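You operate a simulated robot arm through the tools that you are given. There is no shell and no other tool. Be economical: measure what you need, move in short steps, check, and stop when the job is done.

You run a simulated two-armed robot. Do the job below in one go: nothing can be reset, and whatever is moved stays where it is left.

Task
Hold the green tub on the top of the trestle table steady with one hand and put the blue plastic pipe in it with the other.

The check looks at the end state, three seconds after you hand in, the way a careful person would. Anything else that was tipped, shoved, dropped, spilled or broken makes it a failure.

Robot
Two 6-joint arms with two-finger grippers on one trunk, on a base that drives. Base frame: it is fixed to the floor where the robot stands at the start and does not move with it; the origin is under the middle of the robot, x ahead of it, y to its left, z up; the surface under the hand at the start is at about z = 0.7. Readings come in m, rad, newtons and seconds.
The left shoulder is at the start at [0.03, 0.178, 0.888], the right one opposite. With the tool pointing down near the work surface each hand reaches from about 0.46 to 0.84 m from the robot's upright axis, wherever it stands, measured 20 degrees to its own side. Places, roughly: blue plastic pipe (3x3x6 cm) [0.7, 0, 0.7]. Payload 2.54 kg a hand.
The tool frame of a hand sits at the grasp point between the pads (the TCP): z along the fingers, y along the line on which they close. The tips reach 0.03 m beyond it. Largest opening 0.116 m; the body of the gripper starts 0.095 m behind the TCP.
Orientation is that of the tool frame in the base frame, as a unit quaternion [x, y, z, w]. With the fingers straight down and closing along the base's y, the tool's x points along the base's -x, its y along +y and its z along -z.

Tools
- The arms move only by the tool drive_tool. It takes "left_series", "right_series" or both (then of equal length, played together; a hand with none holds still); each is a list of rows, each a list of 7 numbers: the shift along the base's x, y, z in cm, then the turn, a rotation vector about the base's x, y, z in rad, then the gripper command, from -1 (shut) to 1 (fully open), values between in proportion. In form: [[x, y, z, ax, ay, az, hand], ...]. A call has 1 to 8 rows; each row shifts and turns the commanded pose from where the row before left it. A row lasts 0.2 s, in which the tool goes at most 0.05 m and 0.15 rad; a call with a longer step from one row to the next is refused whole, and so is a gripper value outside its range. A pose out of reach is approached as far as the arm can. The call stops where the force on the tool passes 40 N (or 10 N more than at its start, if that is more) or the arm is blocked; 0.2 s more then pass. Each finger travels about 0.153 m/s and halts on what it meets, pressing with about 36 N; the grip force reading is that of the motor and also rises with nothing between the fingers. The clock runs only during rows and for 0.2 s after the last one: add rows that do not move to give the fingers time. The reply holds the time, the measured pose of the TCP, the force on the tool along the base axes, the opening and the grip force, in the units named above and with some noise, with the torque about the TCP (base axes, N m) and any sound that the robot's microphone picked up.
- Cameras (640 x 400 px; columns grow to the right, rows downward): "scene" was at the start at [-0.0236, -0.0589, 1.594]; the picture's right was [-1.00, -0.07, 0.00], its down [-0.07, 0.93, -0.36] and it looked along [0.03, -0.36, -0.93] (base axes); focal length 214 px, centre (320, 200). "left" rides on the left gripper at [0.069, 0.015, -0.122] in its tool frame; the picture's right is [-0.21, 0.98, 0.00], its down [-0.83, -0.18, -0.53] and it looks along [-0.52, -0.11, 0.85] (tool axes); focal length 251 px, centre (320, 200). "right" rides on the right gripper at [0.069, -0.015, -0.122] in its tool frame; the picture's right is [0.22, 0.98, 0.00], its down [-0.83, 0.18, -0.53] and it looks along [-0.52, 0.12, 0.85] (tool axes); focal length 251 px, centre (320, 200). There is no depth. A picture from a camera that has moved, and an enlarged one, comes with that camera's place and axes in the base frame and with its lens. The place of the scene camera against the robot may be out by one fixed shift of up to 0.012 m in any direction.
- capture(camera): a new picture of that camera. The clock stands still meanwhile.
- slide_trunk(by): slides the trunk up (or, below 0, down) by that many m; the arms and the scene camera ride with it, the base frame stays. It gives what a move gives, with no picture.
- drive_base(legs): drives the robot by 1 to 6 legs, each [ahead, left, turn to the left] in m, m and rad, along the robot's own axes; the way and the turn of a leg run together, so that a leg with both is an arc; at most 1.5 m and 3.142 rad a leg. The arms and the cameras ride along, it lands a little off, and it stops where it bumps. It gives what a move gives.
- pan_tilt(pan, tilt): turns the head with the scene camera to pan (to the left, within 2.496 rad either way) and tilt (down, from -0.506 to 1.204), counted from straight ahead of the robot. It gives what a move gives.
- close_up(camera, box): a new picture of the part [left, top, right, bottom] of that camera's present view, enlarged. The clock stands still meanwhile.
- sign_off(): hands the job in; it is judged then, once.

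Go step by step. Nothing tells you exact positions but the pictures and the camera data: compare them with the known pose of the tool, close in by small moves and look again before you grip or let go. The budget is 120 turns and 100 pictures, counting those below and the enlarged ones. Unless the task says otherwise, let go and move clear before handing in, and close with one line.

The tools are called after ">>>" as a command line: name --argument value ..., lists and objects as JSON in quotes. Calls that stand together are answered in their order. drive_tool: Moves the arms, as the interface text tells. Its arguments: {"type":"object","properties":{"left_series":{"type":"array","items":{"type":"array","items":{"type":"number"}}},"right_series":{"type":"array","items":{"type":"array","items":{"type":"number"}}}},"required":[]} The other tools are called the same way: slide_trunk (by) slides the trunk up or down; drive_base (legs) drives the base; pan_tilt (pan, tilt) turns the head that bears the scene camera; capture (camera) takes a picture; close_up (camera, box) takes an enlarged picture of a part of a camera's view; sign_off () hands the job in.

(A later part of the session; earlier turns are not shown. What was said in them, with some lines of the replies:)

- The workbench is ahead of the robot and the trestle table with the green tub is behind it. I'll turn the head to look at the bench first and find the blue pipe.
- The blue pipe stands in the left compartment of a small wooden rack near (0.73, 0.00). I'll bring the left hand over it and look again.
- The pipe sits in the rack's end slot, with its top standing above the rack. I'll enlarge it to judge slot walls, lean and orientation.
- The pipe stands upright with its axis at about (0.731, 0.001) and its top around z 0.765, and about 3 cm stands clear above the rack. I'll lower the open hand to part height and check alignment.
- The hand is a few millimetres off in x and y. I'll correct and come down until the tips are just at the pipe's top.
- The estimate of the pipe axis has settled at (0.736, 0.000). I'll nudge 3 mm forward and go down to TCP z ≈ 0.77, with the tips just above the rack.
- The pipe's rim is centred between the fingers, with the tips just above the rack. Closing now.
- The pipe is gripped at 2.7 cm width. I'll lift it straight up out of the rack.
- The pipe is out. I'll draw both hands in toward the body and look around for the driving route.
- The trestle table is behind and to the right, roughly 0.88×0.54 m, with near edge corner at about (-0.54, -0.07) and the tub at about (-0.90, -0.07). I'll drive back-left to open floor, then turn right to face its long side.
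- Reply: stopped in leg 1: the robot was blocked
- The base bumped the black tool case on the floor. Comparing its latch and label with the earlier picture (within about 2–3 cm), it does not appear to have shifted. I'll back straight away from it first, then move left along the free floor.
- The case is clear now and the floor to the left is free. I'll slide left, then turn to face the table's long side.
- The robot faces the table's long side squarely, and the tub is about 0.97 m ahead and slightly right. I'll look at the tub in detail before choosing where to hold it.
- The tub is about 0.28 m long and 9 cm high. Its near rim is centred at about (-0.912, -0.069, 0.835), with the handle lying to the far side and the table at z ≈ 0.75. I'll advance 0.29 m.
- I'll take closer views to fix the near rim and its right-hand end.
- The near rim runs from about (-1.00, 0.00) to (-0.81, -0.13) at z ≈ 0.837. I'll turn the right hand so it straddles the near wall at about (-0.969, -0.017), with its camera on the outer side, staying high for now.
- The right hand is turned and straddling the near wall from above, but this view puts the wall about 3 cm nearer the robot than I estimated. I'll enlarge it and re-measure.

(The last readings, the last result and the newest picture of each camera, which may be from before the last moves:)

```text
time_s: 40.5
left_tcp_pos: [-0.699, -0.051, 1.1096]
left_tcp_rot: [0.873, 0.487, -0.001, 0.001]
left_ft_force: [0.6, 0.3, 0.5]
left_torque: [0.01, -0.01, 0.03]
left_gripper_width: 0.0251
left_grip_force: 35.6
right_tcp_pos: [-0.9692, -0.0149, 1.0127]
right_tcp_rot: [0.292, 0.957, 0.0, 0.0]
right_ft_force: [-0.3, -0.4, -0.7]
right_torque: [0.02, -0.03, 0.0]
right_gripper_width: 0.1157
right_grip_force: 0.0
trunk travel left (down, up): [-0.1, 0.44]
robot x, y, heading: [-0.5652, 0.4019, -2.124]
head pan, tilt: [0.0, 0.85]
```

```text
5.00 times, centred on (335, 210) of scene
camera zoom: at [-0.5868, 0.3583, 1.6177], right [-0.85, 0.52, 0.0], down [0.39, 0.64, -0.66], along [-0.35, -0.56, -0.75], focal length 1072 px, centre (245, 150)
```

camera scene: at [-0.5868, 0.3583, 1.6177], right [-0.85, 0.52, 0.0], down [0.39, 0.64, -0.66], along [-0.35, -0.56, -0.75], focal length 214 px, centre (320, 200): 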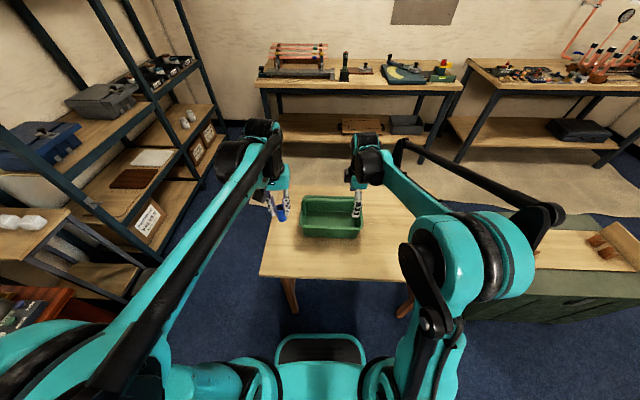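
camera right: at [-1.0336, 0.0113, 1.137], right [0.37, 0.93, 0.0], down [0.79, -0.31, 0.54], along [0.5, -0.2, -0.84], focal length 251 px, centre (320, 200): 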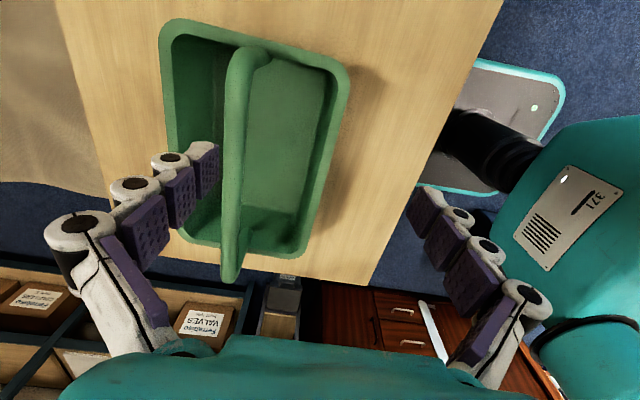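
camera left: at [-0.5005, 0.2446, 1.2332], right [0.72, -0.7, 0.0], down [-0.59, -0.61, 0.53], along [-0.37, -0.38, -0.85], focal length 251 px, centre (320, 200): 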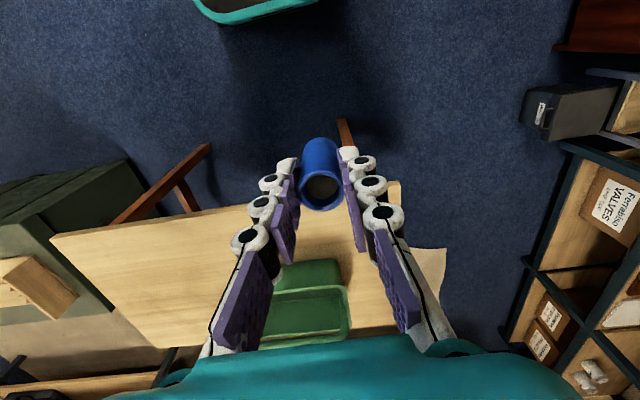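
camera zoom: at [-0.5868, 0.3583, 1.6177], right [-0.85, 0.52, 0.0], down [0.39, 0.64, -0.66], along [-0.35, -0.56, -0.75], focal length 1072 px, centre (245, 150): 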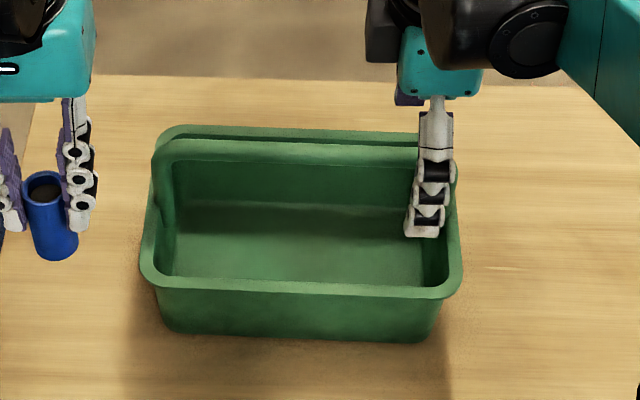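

Combining the views gives a rim height of about z 0.867, with the wall 1.6 cm nearer the robot and the handle bar upright at z ≈ 0.94, 8 cm behind the near wall. I'll shift, narrow the opening to 6 cm and drop to just above the rim.

>>> drive_tool --right_series '[[0.9, 1.3, 0, 0, 0, 0, 0.4], [0, 0, -2, 0, 0, 0, 0.034], [0, 0, -3, 0, 0, 0, 0.034], [0, 0, -2.5, 0, 0, 0, 0.034], [0, 0, 0, 0, 0, 0, 0.034]]'

>>> capture --camera "right"

>>> close_up --camera "scene" --box '[280, 170, 390, 250]'

```text
time_s: 41.7
left_tcp_pos: [-0.6998, -0.0506, 1.11]
left_tcp_rot: [0.873, 0.488, -0.001, 0.0]
left_ft_force: [-0.5, -0.2, -0.4]
left_torque: [0.0, 0.0, -0.03]
left_gripper_width: 0.025
left_grip_force: 36.2
right_tcp_pos: [-0.9602, -0.0013, 0.9385]
right_tcp_rot: [0.293, 0.956, -0.001, 0.001]
right_ft_force: [-0.2, -0.5, -0.1]
right_torque: [-0.02, 0.03, -0.01]
right_gripper_width: 0.06
right_grip_force: 0.0
trunk travel left (down, up): [-0.1, 0.44]
robot x, y, heading: [-0.5641, 0.4051, -2.125]
head pan, tilt: [0.0, 0.85]
```

```text
61 pictures are left
camera right: at [-1.0245, 0.0249, 1.0626], right [0.37, 0.93, 0.0], down [0.79, -0.31, 0.54], along [0.5, -0.2, -0.84], focal length 251 px, centre (320, 200)
```

right: 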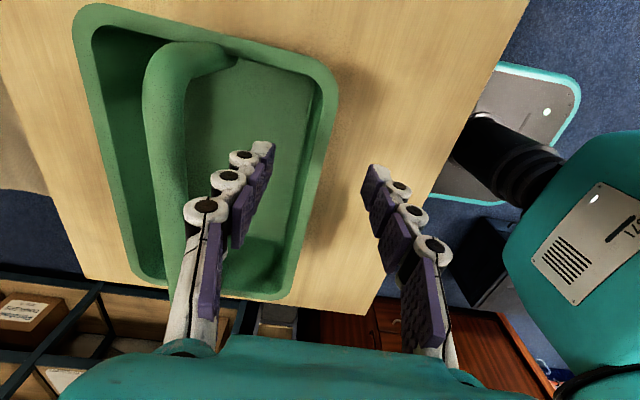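

```text
5.00 times, centred on (335, 210) of scene
camera zoom: at [-0.5865, 0.3586, 1.6178], right [-0.85, 0.52, 0.0], down [0.39, 0.64, -0.66], along [-0.35, -0.56, -0.75], focal length 1072 px, centre (245, 150)
```

zoom: 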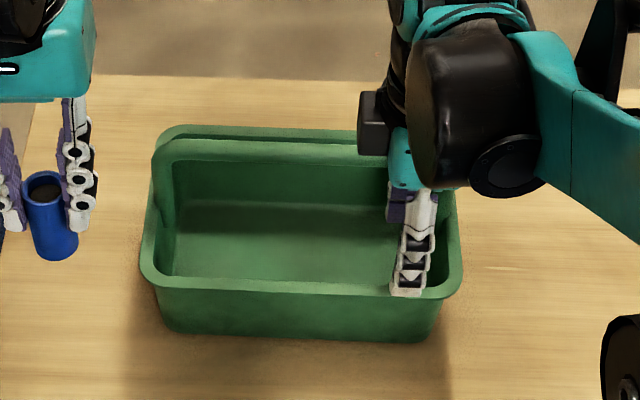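

The rim lies on the finger midline. I'll descend 4 cm, until the tips are at rim level, and look again.

>>> drive_tool --right_series '[[0, 0, -2, 0, 0, 0, 0.034], [0, 0, -2, 0, 0, 0, 0.034], [0, 0, 0, 0, 0, 0, 0.034]]'

>>> capture --camera "right"

>>> close_up --camera "scene" --box '[280, 170, 390, 250]'

```text
time_s: 42.5
left_tcp_pos: [-0.6981, -0.0501, 1.1114]
left_tcp_rot: [0.873, 0.488, 0.0, 0.0]
left_ft_force: [-0.2, 0.5, -0.1]
left_torque: [0.01, -0.04, -0.01]
left_gripper_width: 0.0252
left_grip_force: 36.0
right_tcp_pos: [-0.96, -0.0013, 0.8991]
right_tcp_rot: [0.293, 0.956, 0.001, 0.001]
right_ft_force: [0.0, -0.6, 0.1]
right_torque: [-0.01, -0.02, -0.01]
right_gripper_width: 0.0599
right_grip_force: 0.1
trunk travel left (down, up): [-0.1, 0.44]
robot x, y, heading: [-0.5608, 0.402, -2.125]
head pan, tilt: [0.0, 0.85]
```

```text
59 pictures are left
camera right: at [-1.0252, 0.0243, 1.0226], right [0.37, 0.93, 0.0], down [0.79, -0.31, 0.54], along [0.5, -0.2, -0.84], focal length 251 px, centre (320, 200)
```

right: 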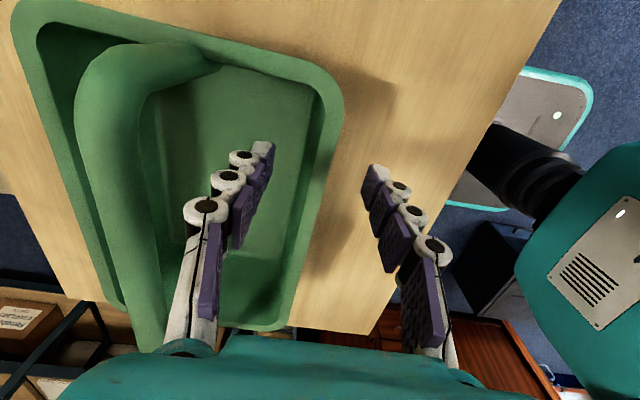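

```text
5.00 times, centred on (335, 210) of scene
camera zoom: at [-0.5867, 0.3585, 1.6177], right [-0.85, 0.52, 0.0], down [0.39, 0.64, -0.66], along [-0.35, -0.56, -0.75], focal length 1072 px, centre (245, 150)
```

zoom: 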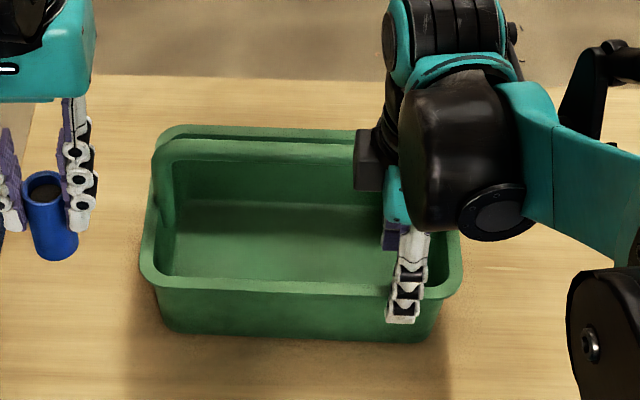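

The fingers straddle the wall centrally. I'll go down another 3.4 cm, which keeps the palm above the handle bar.

>>> drive_tool --right_series '[[0, 0, -1.2, 0, 0, 0, 0.0], [0, 0, -1.2, 0, 0, 0, 0.0], [0, 0, -1, 0, 0, 0, 0.0], [0, 0, 0, 0, 0, 0, 0.0]]'

>>> capture --camera "right"

>>> close_up --camera "scene" --box '[280, 170, 390, 250]'

```text
time_s: 43.5
left_tcp_pos: [-0.699, -0.0516, 1.1108]
left_tcp_rot: [0.873, 0.488, -0.001, 0.0]
left_ft_force: [-0.7, 0.0, -0.6]
left_torque: [0.03, 0.0, 0.01]
left_gripper_width: 0.025
left_grip_force: 36.3
right_tcp_pos: [-0.9602, -0.0037, 0.8642]
right_tcp_rot: [0.292, 0.956, 0.0, 0.001]
right_ft_force: [0.2, 0.4, 0.4]
right_torque: [-0.01, -0.02, 0.0]
right_gripper_width: 0.0579
right_grip_force: 0.0
trunk travel left (down, up): [-0.1, 0.44]
robot x, y, heading: [-0.5619, 0.399, -2.12]
head pan, tilt: [0.0, 0.85]
```

```text
57 pictures are left
camera right: at [-1.0248, 0.0234, 0.9875], right [0.37, 0.93, 0.0], down [0.79, -0.31, 0.54], along [0.5, -0.2, -0.84], focal length 251 px, centre (320, 200)
```

right: 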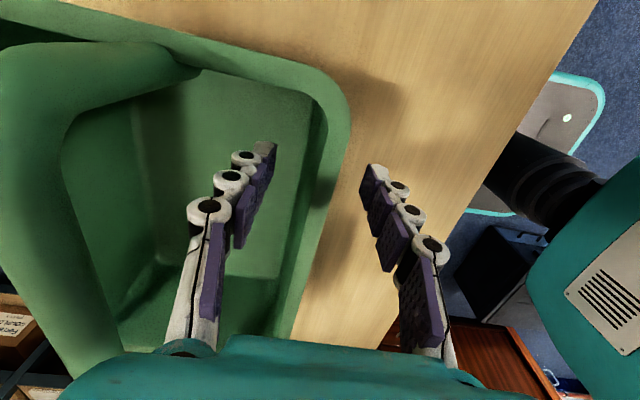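

```text
5.00 times, centred on (335, 210) of scene
camera zoom: at [-0.5867, 0.3584, 1.6177], right [-0.85, 0.52, 0.0], down [0.39, 0.64, -0.66], along [-0.35, -0.56, -0.75], focal length 1072 px, centre (245, 150)
```

zoom: 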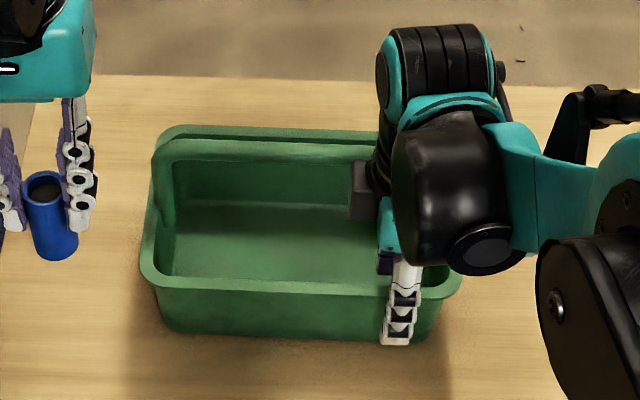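

The wall sits between the fingers with the pads overlapping the rim. Closing the right hand gently in steps.

>>> drive_tool --right_series '[[0, 0, 0, 0, 0, 0, -0.2], [0, 0, 0, 0, 0, 0, -0.35], [0, 0, 0, 0, 0, 0, -0.5], [0, 0, 0, 0, 0, 0, -0.65], [0, 0, 0, 0, 0, 0, -0.8], [0, 0, 0, 0, 0, 0, -1], [0, 0, 0, 0, 0, 0, -1]]'

>>> capture --camera "right"

>>> close_up --camera "scene" --box '[280, 170, 390, 250]'

```text
time_s: 45.1
left_tcp_pos: [-0.6998, -0.0518, 1.1095]
left_tcp_rot: [0.873, 0.488, 0.0, 0.0]
left_ft_force: [1.8, 0.7, 0.8]
left_torque: [-0.01, 0.02, 0.01]
left_gripper_width: 0.025
left_grip_force: 36.2
right_tcp_pos: [-0.96, -0.0029, 0.8639]
right_tcp_rot: [0.292, 0.956, 0.0, 0.001]
right_ft_force: [-1.3, 0.5, 2.1]
right_torque: [-0.65, 0.45, -0.15]
right_gripper_width: 0.0124
right_grip_force: 36.2
trunk travel left (down, up): [-0.1, 0.44]
robot x, y, heading: [-0.5654, 0.4015, -2.129]
head pan, tilt: [0.0, 0.85]
```

```text
55 pictures are left
camera right: at [-1.0249, 0.0234, 0.9878], right [0.37, 0.93, 0.0], down [0.79, -0.31, 0.54], along [0.5, -0.2, -0.84], focal length 251 px, centre (320, 200)
```

right: 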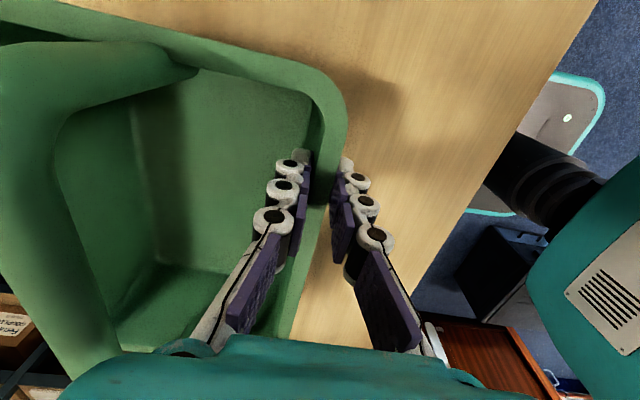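

```text
5.00 times, centred on (335, 210) of scene
camera zoom: at [-0.5867, 0.3585, 1.6178], right [-0.85, 0.52, 0.0], down [0.39, 0.64, -0.66], along [-0.35, -0.56, -0.75], focal length 1072 px, centre (245, 150)
```

zoom: 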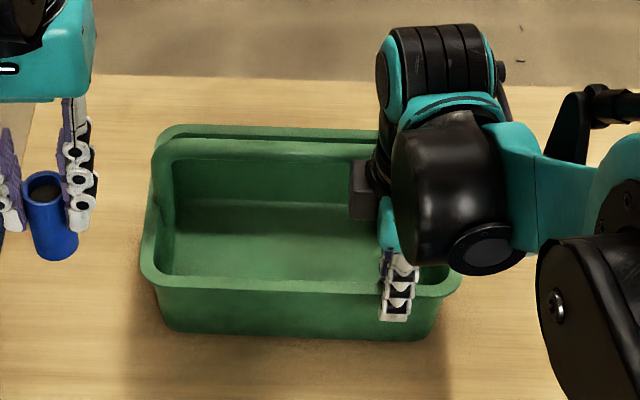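

The tub is held firmly with no visible shift (1.2 cm grip on the wall). Next I bring the pipe over the near-left part of the tub, between the near wall and the handle bar, at about (-0.883, -0.102), staying high.

>>> drive_tool --left_series '[[-3.67, -1.02, 0, 0, 0, -0.041, -1], [-3.67, -1.02, 0, 0, 0, 0, -1], [-3.67, -1.02, 0, 0, 0, 0, -1], [-3.67, -1.02, 0, 0, 0, 0, -1], [-3.67, -1.02, 0, 0, 0, 0, -1], [0, 0, -2, 0, 0, 0, -1]]'

>>> capture --camera "left"

>>> close_up --camera "scene" --box '[260, 150, 400, 250]'

```text
time_s: 46.5
left_tcp_pos: [-0.8863, -0.1002, 1.0903]
left_tcp_rot: [0.883, 0.47, -0.001, 0.0]
left_ft_force: [-0.7, -0.5, -0.2]
left_torque: [-0.01, 0.01, 0.0]
left_gripper_width: 0.0251
left_grip_force: 35.8
right_tcp_pos: [-0.96, -0.0028, 0.8645]
right_tcp_rot: [0.293, 0.956, 0.001, 0.001]
right_ft_force: [0.3, -0.6, 3.2]
right_torque: [-0.45, 0.54, -0.08]
right_gripper_width: 0.0123
right_grip_force: 36.3
trunk travel left (down, up): [-0.1, 0.44]
robot x, y, heading: [-0.5654, 0.4012, -2.124]
head pan, tilt: [0.0, 0.85]
```

```text
53 pictures are left
camera left: at [-0.8345, -0.0518, 1.2128], right [0.69, -0.72, 0.0], down [-0.61, -0.58, 0.53], along [-0.39, -0.37, -0.84], focal length 251 px, centre (320, 200)
```

left: 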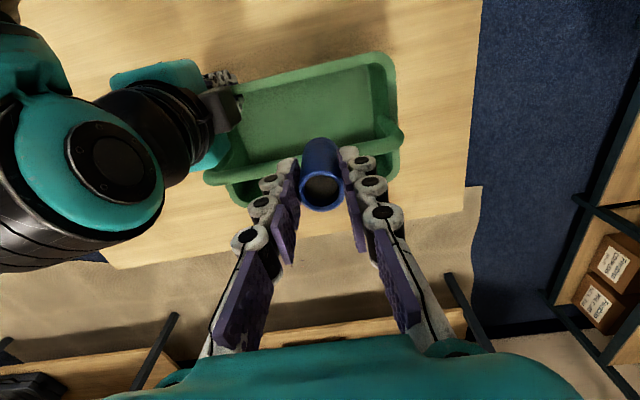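

```text
4.00 times, centred on (330, 200) of scene
camera zoom: at [-0.5865, 0.3585, 1.6177], right [-0.85, 0.52, 0.0], down [0.39, 0.64, -0.66], along [-0.35, -0.56, -0.75], focal length 858 px, centre (280, 200)
```

zoom: 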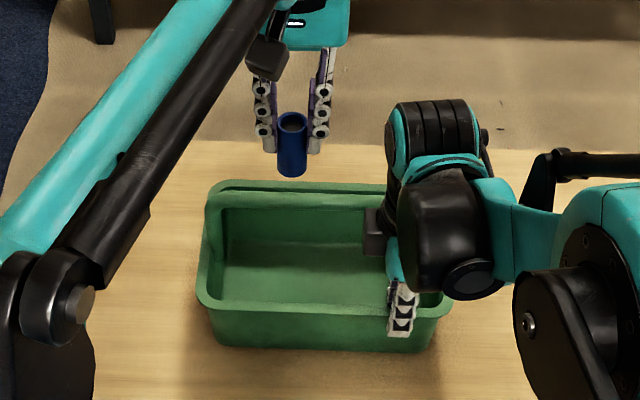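

The descent line falls between the near rim and the handle bar, with the right hand well clear. I'll shift 3 mm toward the near wall, go down 10 cm and re-check.

>>> drive_tool --left_series '[[0.3, 0.2, -2.5, 0, 0, 0, -1], [0, 0, -2.5, 0, 0, 0, -1], [0, 0, -2.5, 0, 0, 0, -1], [0, 0, -2.5, 0, 0, 0, -1], [0, 0, 0, 0, 0, 0, -1]]'

>>> capture --camera "left"

>>> close_up --camera "scene" --box '[260, 150, 400, 250]'

>>> capture --camera "right"

```text
time_s: 47.7
left_tcp_pos: [-0.8831, -0.0998, 0.9895]
left_tcp_rot: [0.883, 0.47, -0.001, 0.0]
left_ft_force: [-0.4, -0.1, 0.4]
left_torque: [0.0, 0.0, 0.01]
left_gripper_width: 0.0254
left_grip_force: 35.8
right_tcp_pos: [-0.9586, -0.0021, 0.8646]
right_tcp_rot: [0.293, 0.956, 0.001, 0.001]
right_ft_force: [-0.3, 0.0, 3.0]
right_torque: [-0.72, 0.24, -0.05]
right_gripper_width: 0.0121
right_grip_force: 36.0
trunk travel left (down, up): [-0.1, 0.44]
robot x, y, heading: [-0.5648, 0.4023, -2.123]
head pan, tilt: [0.0, 0.85]
```

```text
51 pictures are left
camera left: at [-0.8305, -0.0521, 1.1122], right [0.69, -0.72, 0.0], down [-0.61, -0.58, 0.53], along [-0.39, -0.37, -0.84], focal length 251 px, centre (320, 200)
```

left: 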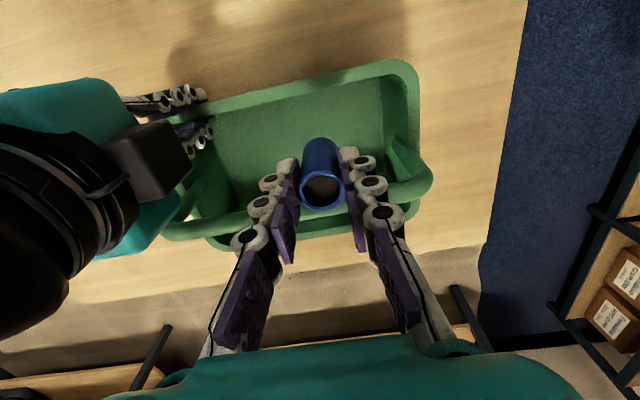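

```text
4.00 times, centred on (330, 200) of scene
camera zoom: at [-0.5867, 0.3585, 1.6178], right [-0.85, 0.52, 0.0], down [0.39, 0.64, -0.66], along [-0.35, -0.56, -0.75], focal length 858 px, centre (280, 200)
```

zoom: 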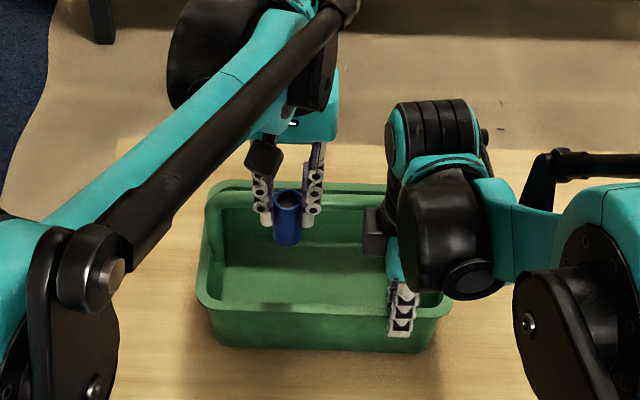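

```text
49 pictures are left
camera right: at [-1.0248, 0.0234, 0.9877], right [0.37, 0.93, 0.0], down [0.79, -0.31, 0.54], along [0.5, -0.2, -0.84], focal length 251 px, centre (320, 200)
```

right: 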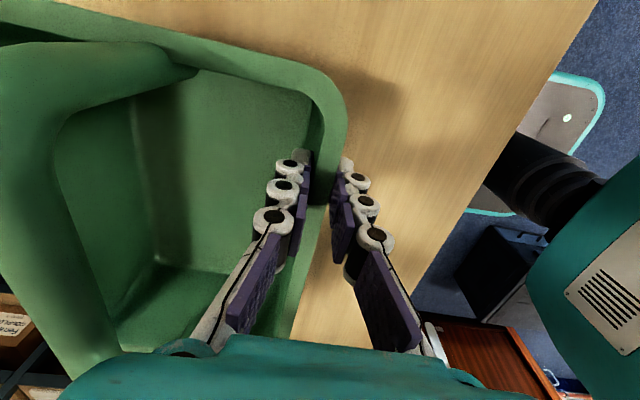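

There is 3 cm of room both to the near rim and to the handle bar. Lowering further into the tub.

>>> drive_tool --left_series '[[0, 0, -2.5, 0, 0, 0, -1], [0, 0, -2.5, 0, 0, 0, -1], [0, 0, -2.5, 0, 0, 0, -1], [0, 0, -2.5, 0, 0, 0, -1], [0, 0, -1.5, 0, 0, 0, -1], [0, 0, 0, 0, 0, 0, -1]]'

>>> capture --camera "left"

>>> close_up --camera "scene" --box '[260, 150, 400, 250]'

```text
time_s: 49.1
left_tcp_pos: [-0.8811, -0.0992, 0.8758]
left_tcp_rot: [0.883, 0.469, -0.001, 0.001]
left_ft_force: [0.7, 0.3, -0.2]
left_torque: [0.0, -0.02, 0.0]
left_gripper_width: 0.0249
left_grip_force: 36.4
right_tcp_pos: [-0.9596, -0.0028, 0.8646]
right_tcp_rot: [0.293, 0.956, 0.0, 0.001]
right_ft_force: [0.0, 0.9, 2.3]
right_torque: [-0.58, 0.4, -0.07]
right_gripper_width: 0.0122
right_grip_force: 36.0
trunk travel left (down, up): [-0.1, 0.44]
robot x, y, heading: [-0.5642, 0.4069, -2.123]
head pan, tilt: [0.0, 0.85]
```

```text
48 pictures are left
camera left: at [-0.8298, -0.0512, 0.9992], right [0.69, -0.72, 0.0], down [-0.61, -0.58, 0.53], along [-0.39, -0.37, -0.84], focal length 251 px, centre (320, 200)
```

left: 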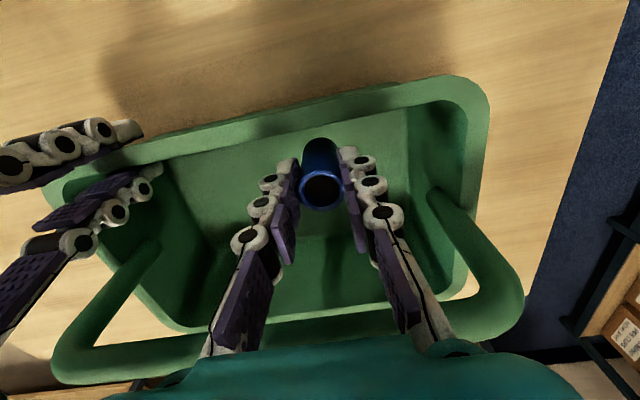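

```text
4.00 times, centred on (330, 200) of scene
camera zoom: at [-0.5866, 0.3586, 1.6178], right [-0.85, 0.52, 0.0], down [0.39, 0.64, -0.66], along [-0.35, -0.56, -0.75], focal length 858 px, centre (280, 200)
```

zoom: 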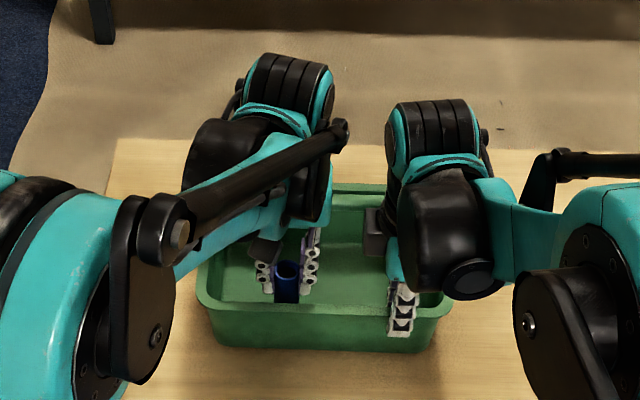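

The pipe is inside the tub, clear of rim and handle. I'll lower it in small steps, watching the force for contact with the floor of the tub.

>>> drive_tool --left_series '[[0, 0, -1, 0, 0, 0, -1], [0, 0, -1, 0, 0, 0, -1], [0, 0, -0.7, 0, 0, 0, -1]]'

>>> drive_tool --left_series '[[0, 0, -0.5, 0, 0, 0, -1]]'

>>> drive_tool --left_series '[[0, 0, -0.4, 0, 0, 0, -1]]'

>>> capture --camera "left"

```text
time_s: 49.9
left_tcp_pos: [-0.8801, -0.0991, 0.8481]
left_tcp_rot: [0.883, 0.47, -0.001, 0.001]
left_ft_force: [1.5, -0.6, -2.3]
left_torque: [-0.01, -0.01, 0.0]
left_gripper_width: 0.0248
left_grip_force: 35.9
right_tcp_pos: [-0.9605, -0.0021, 0.8641]
right_tcp_rot: [0.292, 0.956, 0.0, 0.001]
right_ft_force: [-0.3, -0.3, 3.6]
right_torque: [-0.56, 0.43, -0.04]
right_gripper_width: 0.0125
right_grip_force: 36.1
trunk travel left (down, up): [-0.1, 0.44]
robot x, y, heading: [-0.5574, 0.4037, -2.123]
head pan, tilt: [0.0, 0.85]
```

```text
time_s: 50.3
left_tcp_pos: [-0.8796, -0.0993, 0.8445]
left_tcp_rot: [0.883, 0.469, -0.001, 0.001]
left_ft_force: [0.7, -0.6, -1.1]
left_torque: [-0.02, -0.03, -0.04]
left_gripper_width: 0.0251
left_grip_force: 35.9
right_tcp_pos: [-0.9597, -0.0041, 0.8646]
right_tcp_rot: [0.293, 0.956, 0.0, 0.001]
right_ft_force: [-0.2, 0.2, 2.9]
right_torque: [-0.54, 0.44, -0.07]
right_gripper_width: 0.0123
right_grip_force: 36.2
trunk travel left (down, up): [-0.1, 0.44]
robot x, y, heading: [-0.5612, 0.3991, -2.124]
head pan, tilt: [0.0, 0.85]
```

```text
time_s: 50.7
left_tcp_pos: [-0.8806, -0.0997, 0.8401]
left_tcp_rot: [0.883, 0.469, -0.001, 0.001]
left_ft_force: [0.2, -0.3, 0.3]
left_torque: [0.0, 0.01, 0.02]
left_gripper_width: 0.025
left_grip_force: 35.8
right_tcp_pos: [-0.9605, -0.0036, 0.8638]
right_tcp_rot: [0.292, 0.956, 0.0, 0.0]
right_ft_force: [-0.2, 0.6, 2.3]
right_torque: [-0.56, 0.41, -0.07]
right_gripper_width: 0.0121
right_grip_force: 35.3
trunk travel left (down, up): [-0.1, 0.44]
robot x, y, heading: [-0.5653, 0.4005, -2.12]
head pan, tilt: [0.0, 0.85]
```

```text
46 pictures are left
camera left: at [-0.8299, -0.0513, 0.9619], right [0.69, -0.72, 0.0], down [-0.61, -0.58, 0.53], along [-0.39, -0.37, -0.84], focal length 251 px, centre (320, 200)
```

left: 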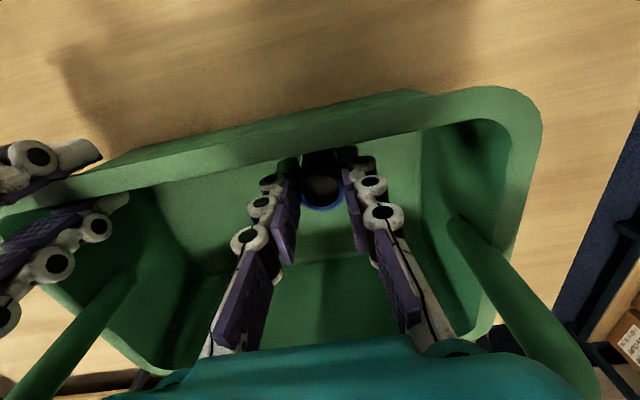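

No contact yet. Continuing down in 3–4 mm steps.

>>> drive_tool --left_series '[[0, 0, -0.4, 0, 0, 0, -1]]'

>>> drive_tool --left_series '[[0, 0, -0.3, 0, 0, 0, -1]]'

>>> drive_tool --left_series '[[0, 0, -0.3, 0, 0, 0, -1]]'

>>> close_up --camera "scene" --box '[290, 180, 390, 250]'

```text
time_s: 51.1
left_tcp_pos: [-0.8797, -0.1001, 0.835]
left_tcp_rot: [0.883, 0.47, -0.001, 0.0]
left_ft_force: [0.8, -0.1, -0.6]
left_torque: [0.0, 0.04, 0.01]
left_gripper_width: 0.0251
left_grip_force: 35.7
right_tcp_pos: [-0.9598, -0.0035, 0.8641]
right_tcp_rot: [0.292, 0.956, 0.0, 0.0]
right_ft_force: [-0.7, 0.2, 2.6]
right_torque: [-0.54, 0.43, -0.09]
right_gripper_width: 0.0124
right_grip_force: 36.1
trunk travel left (down, up): [-0.1, 0.44]
robot x, y, heading: [-0.5609, 0.4035, -2.121]
head pan, tilt: [0.0, 0.85]
```

```text
time_s: 51.5
left_tcp_pos: [-0.8812, -0.0994, 0.8334]
left_tcp_rot: [0.882, 0.47, 0.0, 0.001]
left_ft_force: [0.8, -0.2, -0.6]
left_torque: [-0.04, 0.0, 0.02]
left_gripper_width: 0.0248
left_grip_force: 36.1
right_tcp_pos: [-0.9598, -0.0036, 0.8646]
right_tcp_rot: [0.294, 0.956, -0.001, 0.0]
right_ft_force: [0.2, 0.5, 3.5]
right_torque: [-0.61, 0.43, -0.09]
right_gripper_width: 0.0122
right_grip_force: 36.3
trunk travel left (down, up): [-0.1, 0.44]
robot x, y, heading: [-0.5636, 0.4031, -2.121]
head pan, tilt: [0.0, 0.85]
```

```text
time_s: 51.9
left_tcp_pos: [-0.8811, -0.1, 0.8307]
left_tcp_rot: [0.883, 0.469, -0.001, 0.001]
left_ft_force: [0.7, 0.8, 10.7]
left_torque: [-0.42, 0.39, 0.01]
left_gripper_width: 0.025
left_grip_force: 35.9
right_tcp_pos: [-0.9604, -0.0031, 0.865]
right_tcp_rot: [0.292, 0.956, -0.001, 0.001]
right_ft_force: [-2.2, -1.8, -0.4]
right_torque: [-0.56, 0.54, -0.09]
right_gripper_width: 0.0121
right_grip_force: 35.9
trunk travel left (down, up): [-0.1, 0.44]
robot x, y, heading: [-0.5627, 0.4034, -2.117]
head pan, tilt: [0.0, 0.85]
```

```text
5.71 times, centred on (340, 215) of scene
camera zoom: at [-0.5865, 0.3589, 1.6178], right [-0.85, 0.52, 0.0], down [0.39, 0.64, -0.66], along [-0.35, -0.56, -0.75], focal length 1226 px, centre (206, 114)
```

zoom: 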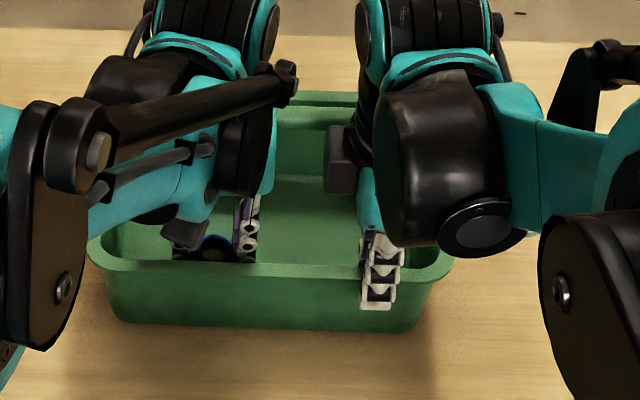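

I felt 10.7 N, but the torque puts the contact about 5 cm to the far side, so the hand is resting on the handle bar, not the pipe on the floor. I'll back off 6 mm, tilt the hand slightly toward the robot and lower again.

>>> drive_tool --left_series '[[0, 0, 0.6, 0, 0, 0, -1], [0, 0, 0, -0.0995, 0.067, 0, -1], [0, 0, 0, 0, 0, 0, -1]]'

>>> drive_tool --left_series '[[0, 0, -0.5, 0, 0, 0, -1]]'

>>> drive_tool --left_series '[[0, 0, -0.3, 0, 0, 0, -1]]'

>>> capture --camera "left"

```text
time_s: 52.7
left_tcp_pos: [-0.8812, -0.1007, 0.8366]
left_tcp_rot: [0.881, 0.469, -0.054, 0.029]
left_ft_force: [-0.2, 0.2, 0.4]
left_torque: [-0.01, -0.02, 0.01]
left_gripper_width: 0.025
left_grip_force: 36.2
right_tcp_pos: [-0.9589, -0.0026, 0.8642]
right_tcp_rot: [0.293, 0.956, 0.0, 0.001]
right_ft_force: [0.8, 1.0, 3.6]
right_torque: [-0.53, 0.37, -0.04]
right_gripper_width: 0.0119
right_grip_force: 36.2
trunk travel left (down, up): [-0.1, 0.44]
robot x, y, heading: [-0.5618, 0.4007, -2.121]
head pan, tilt: [0.0, 0.85]
```

```text
time_s: 53.1
left_tcp_pos: [-0.8826, -0.0997, 0.8321]
left_tcp_rot: [0.881, 0.468, -0.055, 0.029]
left_ft_force: [-0.6, 0.0, 0.3]
left_torque: [0.01, -0.03, 0.01]
left_gripper_width: 0.025
left_grip_force: 36.0
right_tcp_pos: [-0.9602, -0.0031, 0.8639]
right_tcp_rot: [0.292, 0.956, 0.0, 0.001]
right_ft_force: [0.5, 1.4, 3.6]
right_torque: [-0.57, 0.34, -0.08]
right_gripper_width: 0.0121
right_grip_force: 36.2
trunk travel left (down, up): [-0.1, 0.44]
robot x, y, heading: [-0.5658, 0.3989, -2.123]
head pan, tilt: [0.0, 0.85]
```

```text
time_s: 53.5
left_tcp_pos: [-0.879, -0.0981, 0.8277]
left_tcp_rot: [0.881, 0.469, -0.054, 0.03]
left_ft_force: [-0.4, 0.2, 0.3]
left_torque: [-0.02, -0.01, -0.02]
left_gripper_width: 0.0249
left_grip_force: 35.9
right_tcp_pos: [-0.9593, -0.0031, 0.8653]
right_tcp_rot: [0.292, 0.956, 0.0, 0.001]
right_ft_force: [0.6, 1.9, 3.6]
right_torque: [-0.57, 0.36, -0.06]
right_gripper_width: 0.0123
right_grip_force: 35.7
trunk travel left (down, up): [-0.1, 0.44]
robot x, y, heading: [-0.5664, 0.4004, -2.12]
head pan, tilt: [0.0, 0.85]
```

```text
44 pictures are left
camera left: at [-0.821, -0.0397, 0.9419], right [0.69, -0.72, 0.03], down [-0.57, -0.52, 0.63], along [-0.44, -0.45, -0.78], focal length 251 px, centre (320, 200)
```

left: 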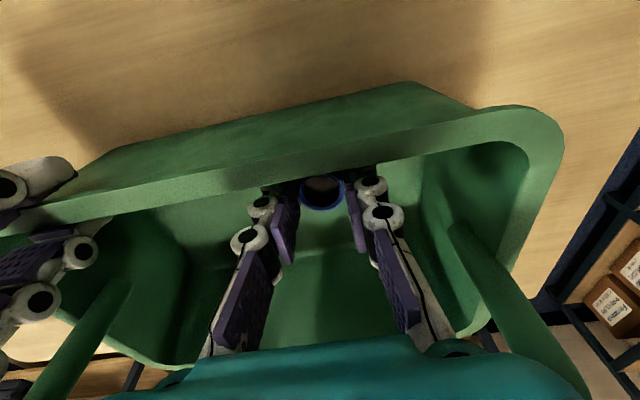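

The tilt cleared the handle bar. Continuing down by 3 mm steps.

>>> drive_tool --left_series '[[0, 0, -0.3, 0, 0, 0, -1]]'

>>> drive_tool --left_series '[[0, 0, -0.3, 0, 0, 0, -1]]'

```text
time_s: 53.9
left_tcp_pos: [-0.8809, -0.0994, 0.8244]
left_tcp_rot: [0.881, 0.469, -0.054, 0.029]
left_ft_force: [-0.1, 1.3, 25.2]
left_torque: [0.1, 0.0, -0.02]
left_gripper_width: 0.0251
left_grip_force: 36.0
right_tcp_pos: [-0.9599, -0.0036, 0.8641]
right_tcp_rot: [0.292, 0.956, -0.001, 0.001]
right_ft_force: [1.6, -1.0, -12.9]
right_torque: [-0.22, 0.99, -0.08]
right_gripper_width: 0.0125
right_grip_force: 35.7
trunk travel left (down, up): [-0.1, 0.44]
robot x, y, heading: [-0.567, 0.4007, -2.124]
head pan, tilt: [0.0, 0.85]
```

```text
time_s: 54.3
left_tcp_pos: [-0.8806, -0.1003, 0.8221]
left_tcp_rot: [0.882, 0.468, -0.054, 0.028]
left_ft_force: [-4.5, -2.7, 24.9]
left_torque: [-0.09, 0.28, 0.01]
left_gripper_width: 0.0251
left_grip_force: 35.8
right_tcp_pos: [-0.9592, -0.0029, 0.8637]
right_tcp_rot: [0.292, 0.956, -0.001, 0.001]
right_ft_force: [3.0, 0.1, -12.3]
right_torque: [-0.25, 0.88, -0.1]
right_gripper_width: 0.0121
right_grip_force: 36.0
trunk travel left (down, up): [-0.1, 0.44]
robot x, y, heading: [-0.5642, 0.4027, -2.122]
head pan, tilt: [0.0, 0.85]
```

The pipe is now firmly on the tub floor (25 N, no offset torque). I'll ease up 2 mm and open the left hand slowly.

>>> drive_tool --left_series '[[0, 0, 0.3, 0, 0, 0, -1], [0, 0, 0, 0, 0, 0, -0.5], [0, 0, 0, 0, 0, 0, -0.35], [0, 0, 0, 0, 0, 0, -0.2], [0, 0, 0, 0, 0, 0, -0.1], [0, 0, 0, 0, 0, 0, -0.1]]'

>>> capture --camera "left"

```text
time_s: 55.7
left_tcp_pos: [-0.8789, -0.0999, 0.8249]
left_tcp_rot: [0.882, 0.468, -0.054, 0.029]
left_ft_force: [0.0, 0.6, 0.2]
left_torque: [-0.02, 0.0, 0.01]
left_gripper_width: 0.0521
left_grip_force: 0.0
right_tcp_pos: [-0.9601, -0.0026, 0.864]
right_tcp_rot: [0.293, 0.956, -0.001, 0.001]
right_ft_force: [-0.5, 2.1, 2.8]
right_torque: [-0.76, 0.13, -0.02]
right_gripper_width: 0.012
right_grip_force: 36.1
trunk travel left (down, up): [-0.1, 0.44]
robot x, y, heading: [-0.5633, 0.4005, -2.119]
head pan, tilt: [0.0, 0.85]
```

```text
43 pictures are left
camera left: at [-0.8202, -0.0399, 0.9381], right [0.69, -0.72, 0.03], down [-0.57, -0.53, 0.63], along [-0.44, -0.45, -0.78], focal length 251 px, centre (320, 200)
```

left: 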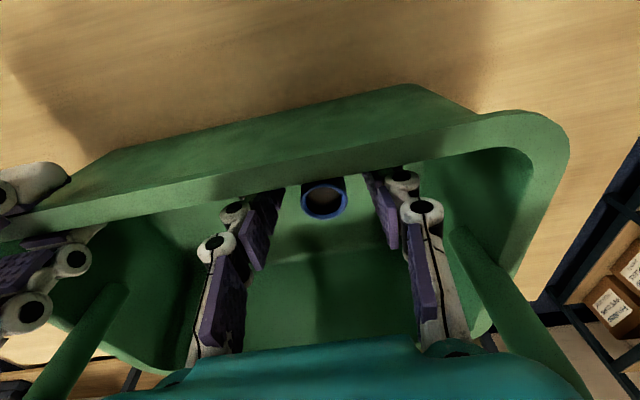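

The pipe stands free between the fingers. I'll raise the left hand straight out while the right keeps holding the tub.

>>> drive_tool --left_series '[[0, 0, 1.5, 0, 0, 0, -0.1], [0, 0, 2, 0, 0, 0, -0.1], [0, 0, 3, 0, 0, 0, -0.1], [0, 0, 4, 0, 0, 0, -0.1], [0, 0, 4, 0, 0, 0, -0.1], [0, 0, 4, 0, 0, 0, -0.1], [0, 0, 4, 0, 0, 0, -0.1], [0, 0, 4, 0, 0, 0, -0.1]]'

>>> capture --camera "left"

```text
time_s: 57.5
left_tcp_pos: [-0.8803, -0.1038, 1.0865]
left_tcp_rot: [0.881, 0.469, -0.053, 0.029]
left_ft_force: [-0.5, 1.1, 0.3]
left_torque: [0.0, -0.01, 0.01]
left_gripper_width: 0.0523
left_grip_force: 0.1
right_tcp_pos: [-0.96, -0.003, 0.8639]
right_tcp_rot: [0.292, 0.956, -0.001, 0.0]
right_ft_force: [0.5, 2.1, 5.0]
right_torque: [-0.64, 0.6, -0.03]
right_gripper_width: 0.0125
right_grip_force: 35.9
trunk travel left (down, up): [-0.1, 0.44]
robot x, y, heading: [-0.5638, 0.4022, -2.118]
head pan, tilt: [0.0, 0.85]
```

```text
42 pictures are left
camera left: at [-0.82, -0.0432, 1.2005], right [0.69, -0.72, 0.03], down [-0.57, -0.52, 0.63], along [-0.44, -0.45, -0.78], focal length 251 px, centre (320, 200)
```

left: 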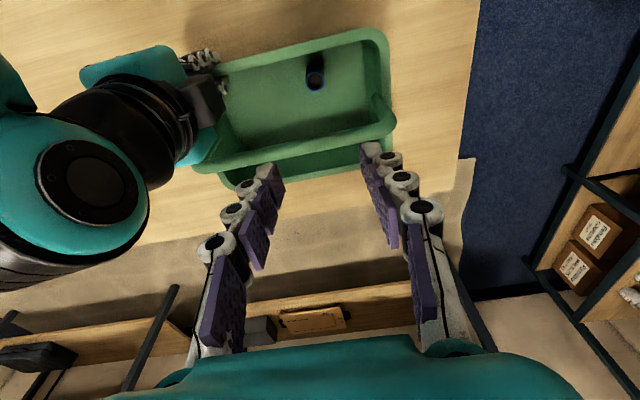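

The pipe stands in the tub and the left hand is clear. Now I open the right hand slowly and check.

>>> drive_tool --right_series '[[0, 0, 0, 0, 0, 0, -0.75], [0, 0, 0, 0, 0, 0, -0.6], [0, 0, 0, 0, 0, 0, -0.4], [0, 0, 0, 0, 0, 0, -0.2], [0, 0, 0, 0, 0, 0, -0.05], [0, 0, 0, 0, 0, 0, -0.05]]'

>>> capture --camera "right"

```text
time_s: 58.9
left_tcp_pos: [-0.8796, -0.1026, 1.0861]
left_tcp_rot: [0.881, 0.469, -0.053, 0.028]
left_ft_force: [-0.8, 0.2, -0.6]
left_torque: [0.0, 0.03, -0.02]
left_gripper_width: 0.0521
left_grip_force: 0.0
right_tcp_pos: [-0.9603, -0.0029, 0.8635]
right_tcp_rot: [0.292, 0.956, 0.0, 0.001]
right_ft_force: [-0.5, 0.9, 0.1]
right_torque: [0.03, 0.01, -0.01]
right_gripper_width: 0.0553
right_grip_force: 0.1
trunk travel left (down, up): [-0.1, 0.44]
robot x, y, heading: [-0.5671, 0.4042, -2.119]
head pan, tilt: [0.0, 0.85]
```

```text
41 pictures are left
camera right: at [-1.0249, 0.0233, 0.9876], right [0.37, 0.93, 0.0], down [0.79, -0.31, 0.54], along [0.5, -0.2, -0.84], focal length 251 px, centre (320, 200)
```

right: 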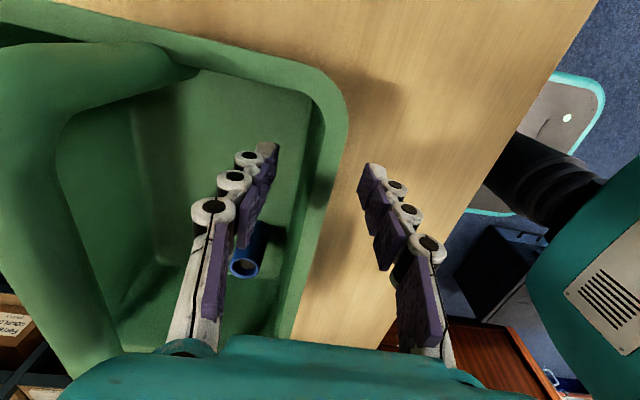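

Both fingers are free of the wall and the tub is unmoved. I'll lift the right hand straight up and clear.

>>> drive_tool --right_series '[[0, 0, 1.5, 0, 0, 0, -0.05], [0, 0, 2, 0, 0, 0, -0.05], [0, 0, 3, 0, 0, 0, -0.05], [0, 0, 4, 0, 0, 0, -0.05], [0, 0, 4, 0, 0, 0, -0.05], [0, 0, 4, 0, 0, 0, -0.05], [0, 0, 4, 0, 0, 0, -0.05]]'

>>> drive_base --legs '[[-0.25, 0, 0]]'

>>> close_up --camera "scene" --box '[250, 120, 420, 230]'

>>> capture --camera "left"

```text
time_s: 60.5
left_tcp_pos: [-0.8793, -0.1024, 1.0868]
left_tcp_rot: [0.882, 0.468, -0.053, 0.028]
left_ft_force: [0.8, -0.1, -0.4]
left_torque: [-0.03, 0.03, 0.01]
left_gripper_width: 0.0524
left_grip_force: 0.0
right_tcp_pos: [-0.958, -0.0013, 1.0929]
right_tcp_rot: [0.292, 0.956, -0.001, 0.001]
right_ft_force: [0.0, 0.4, 0.4]
right_torque: [-0.04, 0.01, -0.03]
right_gripper_width: 0.0553
right_grip_force: 0.0
trunk travel left (down, up): [-0.1, 0.44]
robot x, y, heading: [-0.5615, 0.3992, -2.124]
head pan, tilt: [0.0, 0.85]
```

```text
time_s: 62.3
left_tcp_pos: [-0.7446, 0.1068, 1.0867]
left_tcp_rot: [0.879, 0.473, -0.054, 0.029]
left_ft_force: [1.2, -0.4, 0.0]
left_torque: [0.0, 0.01, 0.03]
left_gripper_width: 0.0523
left_grip_force: 0.1
right_tcp_pos: [-0.825, 0.2066, 1.0923]
right_tcp_rot: [0.288, 0.958, -0.001, 0.0]
right_ft_force: [-0.1, -0.1, 0.3]
right_torque: [-0.01, 0.01, -0.01]
right_gripper_width: 0.0552
right_grip_force: 0.0
trunk travel left (down, up): [-0.1, 0.44]
robot x, y, heading: [-0.4327, 0.6109, -2.111]
head pan, tilt: [0.0, 0.85]
```

```text
3.64 times, centred on (335, 175) of scene
camera zoom: at [-0.4565, 0.5716, 1.6178], right [-0.86, 0.52, 0.0], down [0.39, 0.64, -0.66], along [-0.34, -0.57, -0.75], focal length 780 px, centre (266, 291)
```

zoom: 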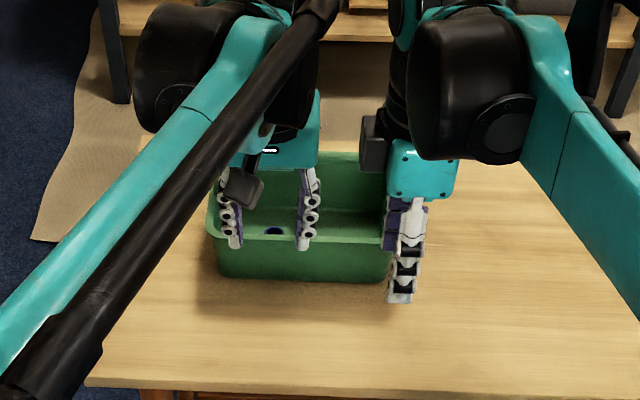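

```text
39 pictures are left
camera left: at [-0.6861, 0.1672, 1.2003], right [0.7, -0.72, 0.03], down [-0.57, -0.53, 0.63], along [-0.44, -0.45, -0.78], focal length 251 px, centre (320, 200)
```

left: 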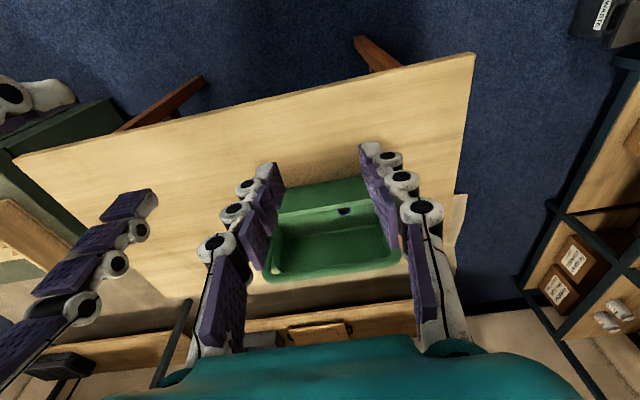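

The pipe is standing in the tub, the tub is upright where it was, and both hands are clear. I'll hand in.

>>> sign_off

```text
The job is handed in.
```

The blue pipe is standing in the green tub, which my right hand held steady and then released. On the way the base bumped the black tool case on the floor; the pictures show no clear shift, but only to within about 2–3 cm.
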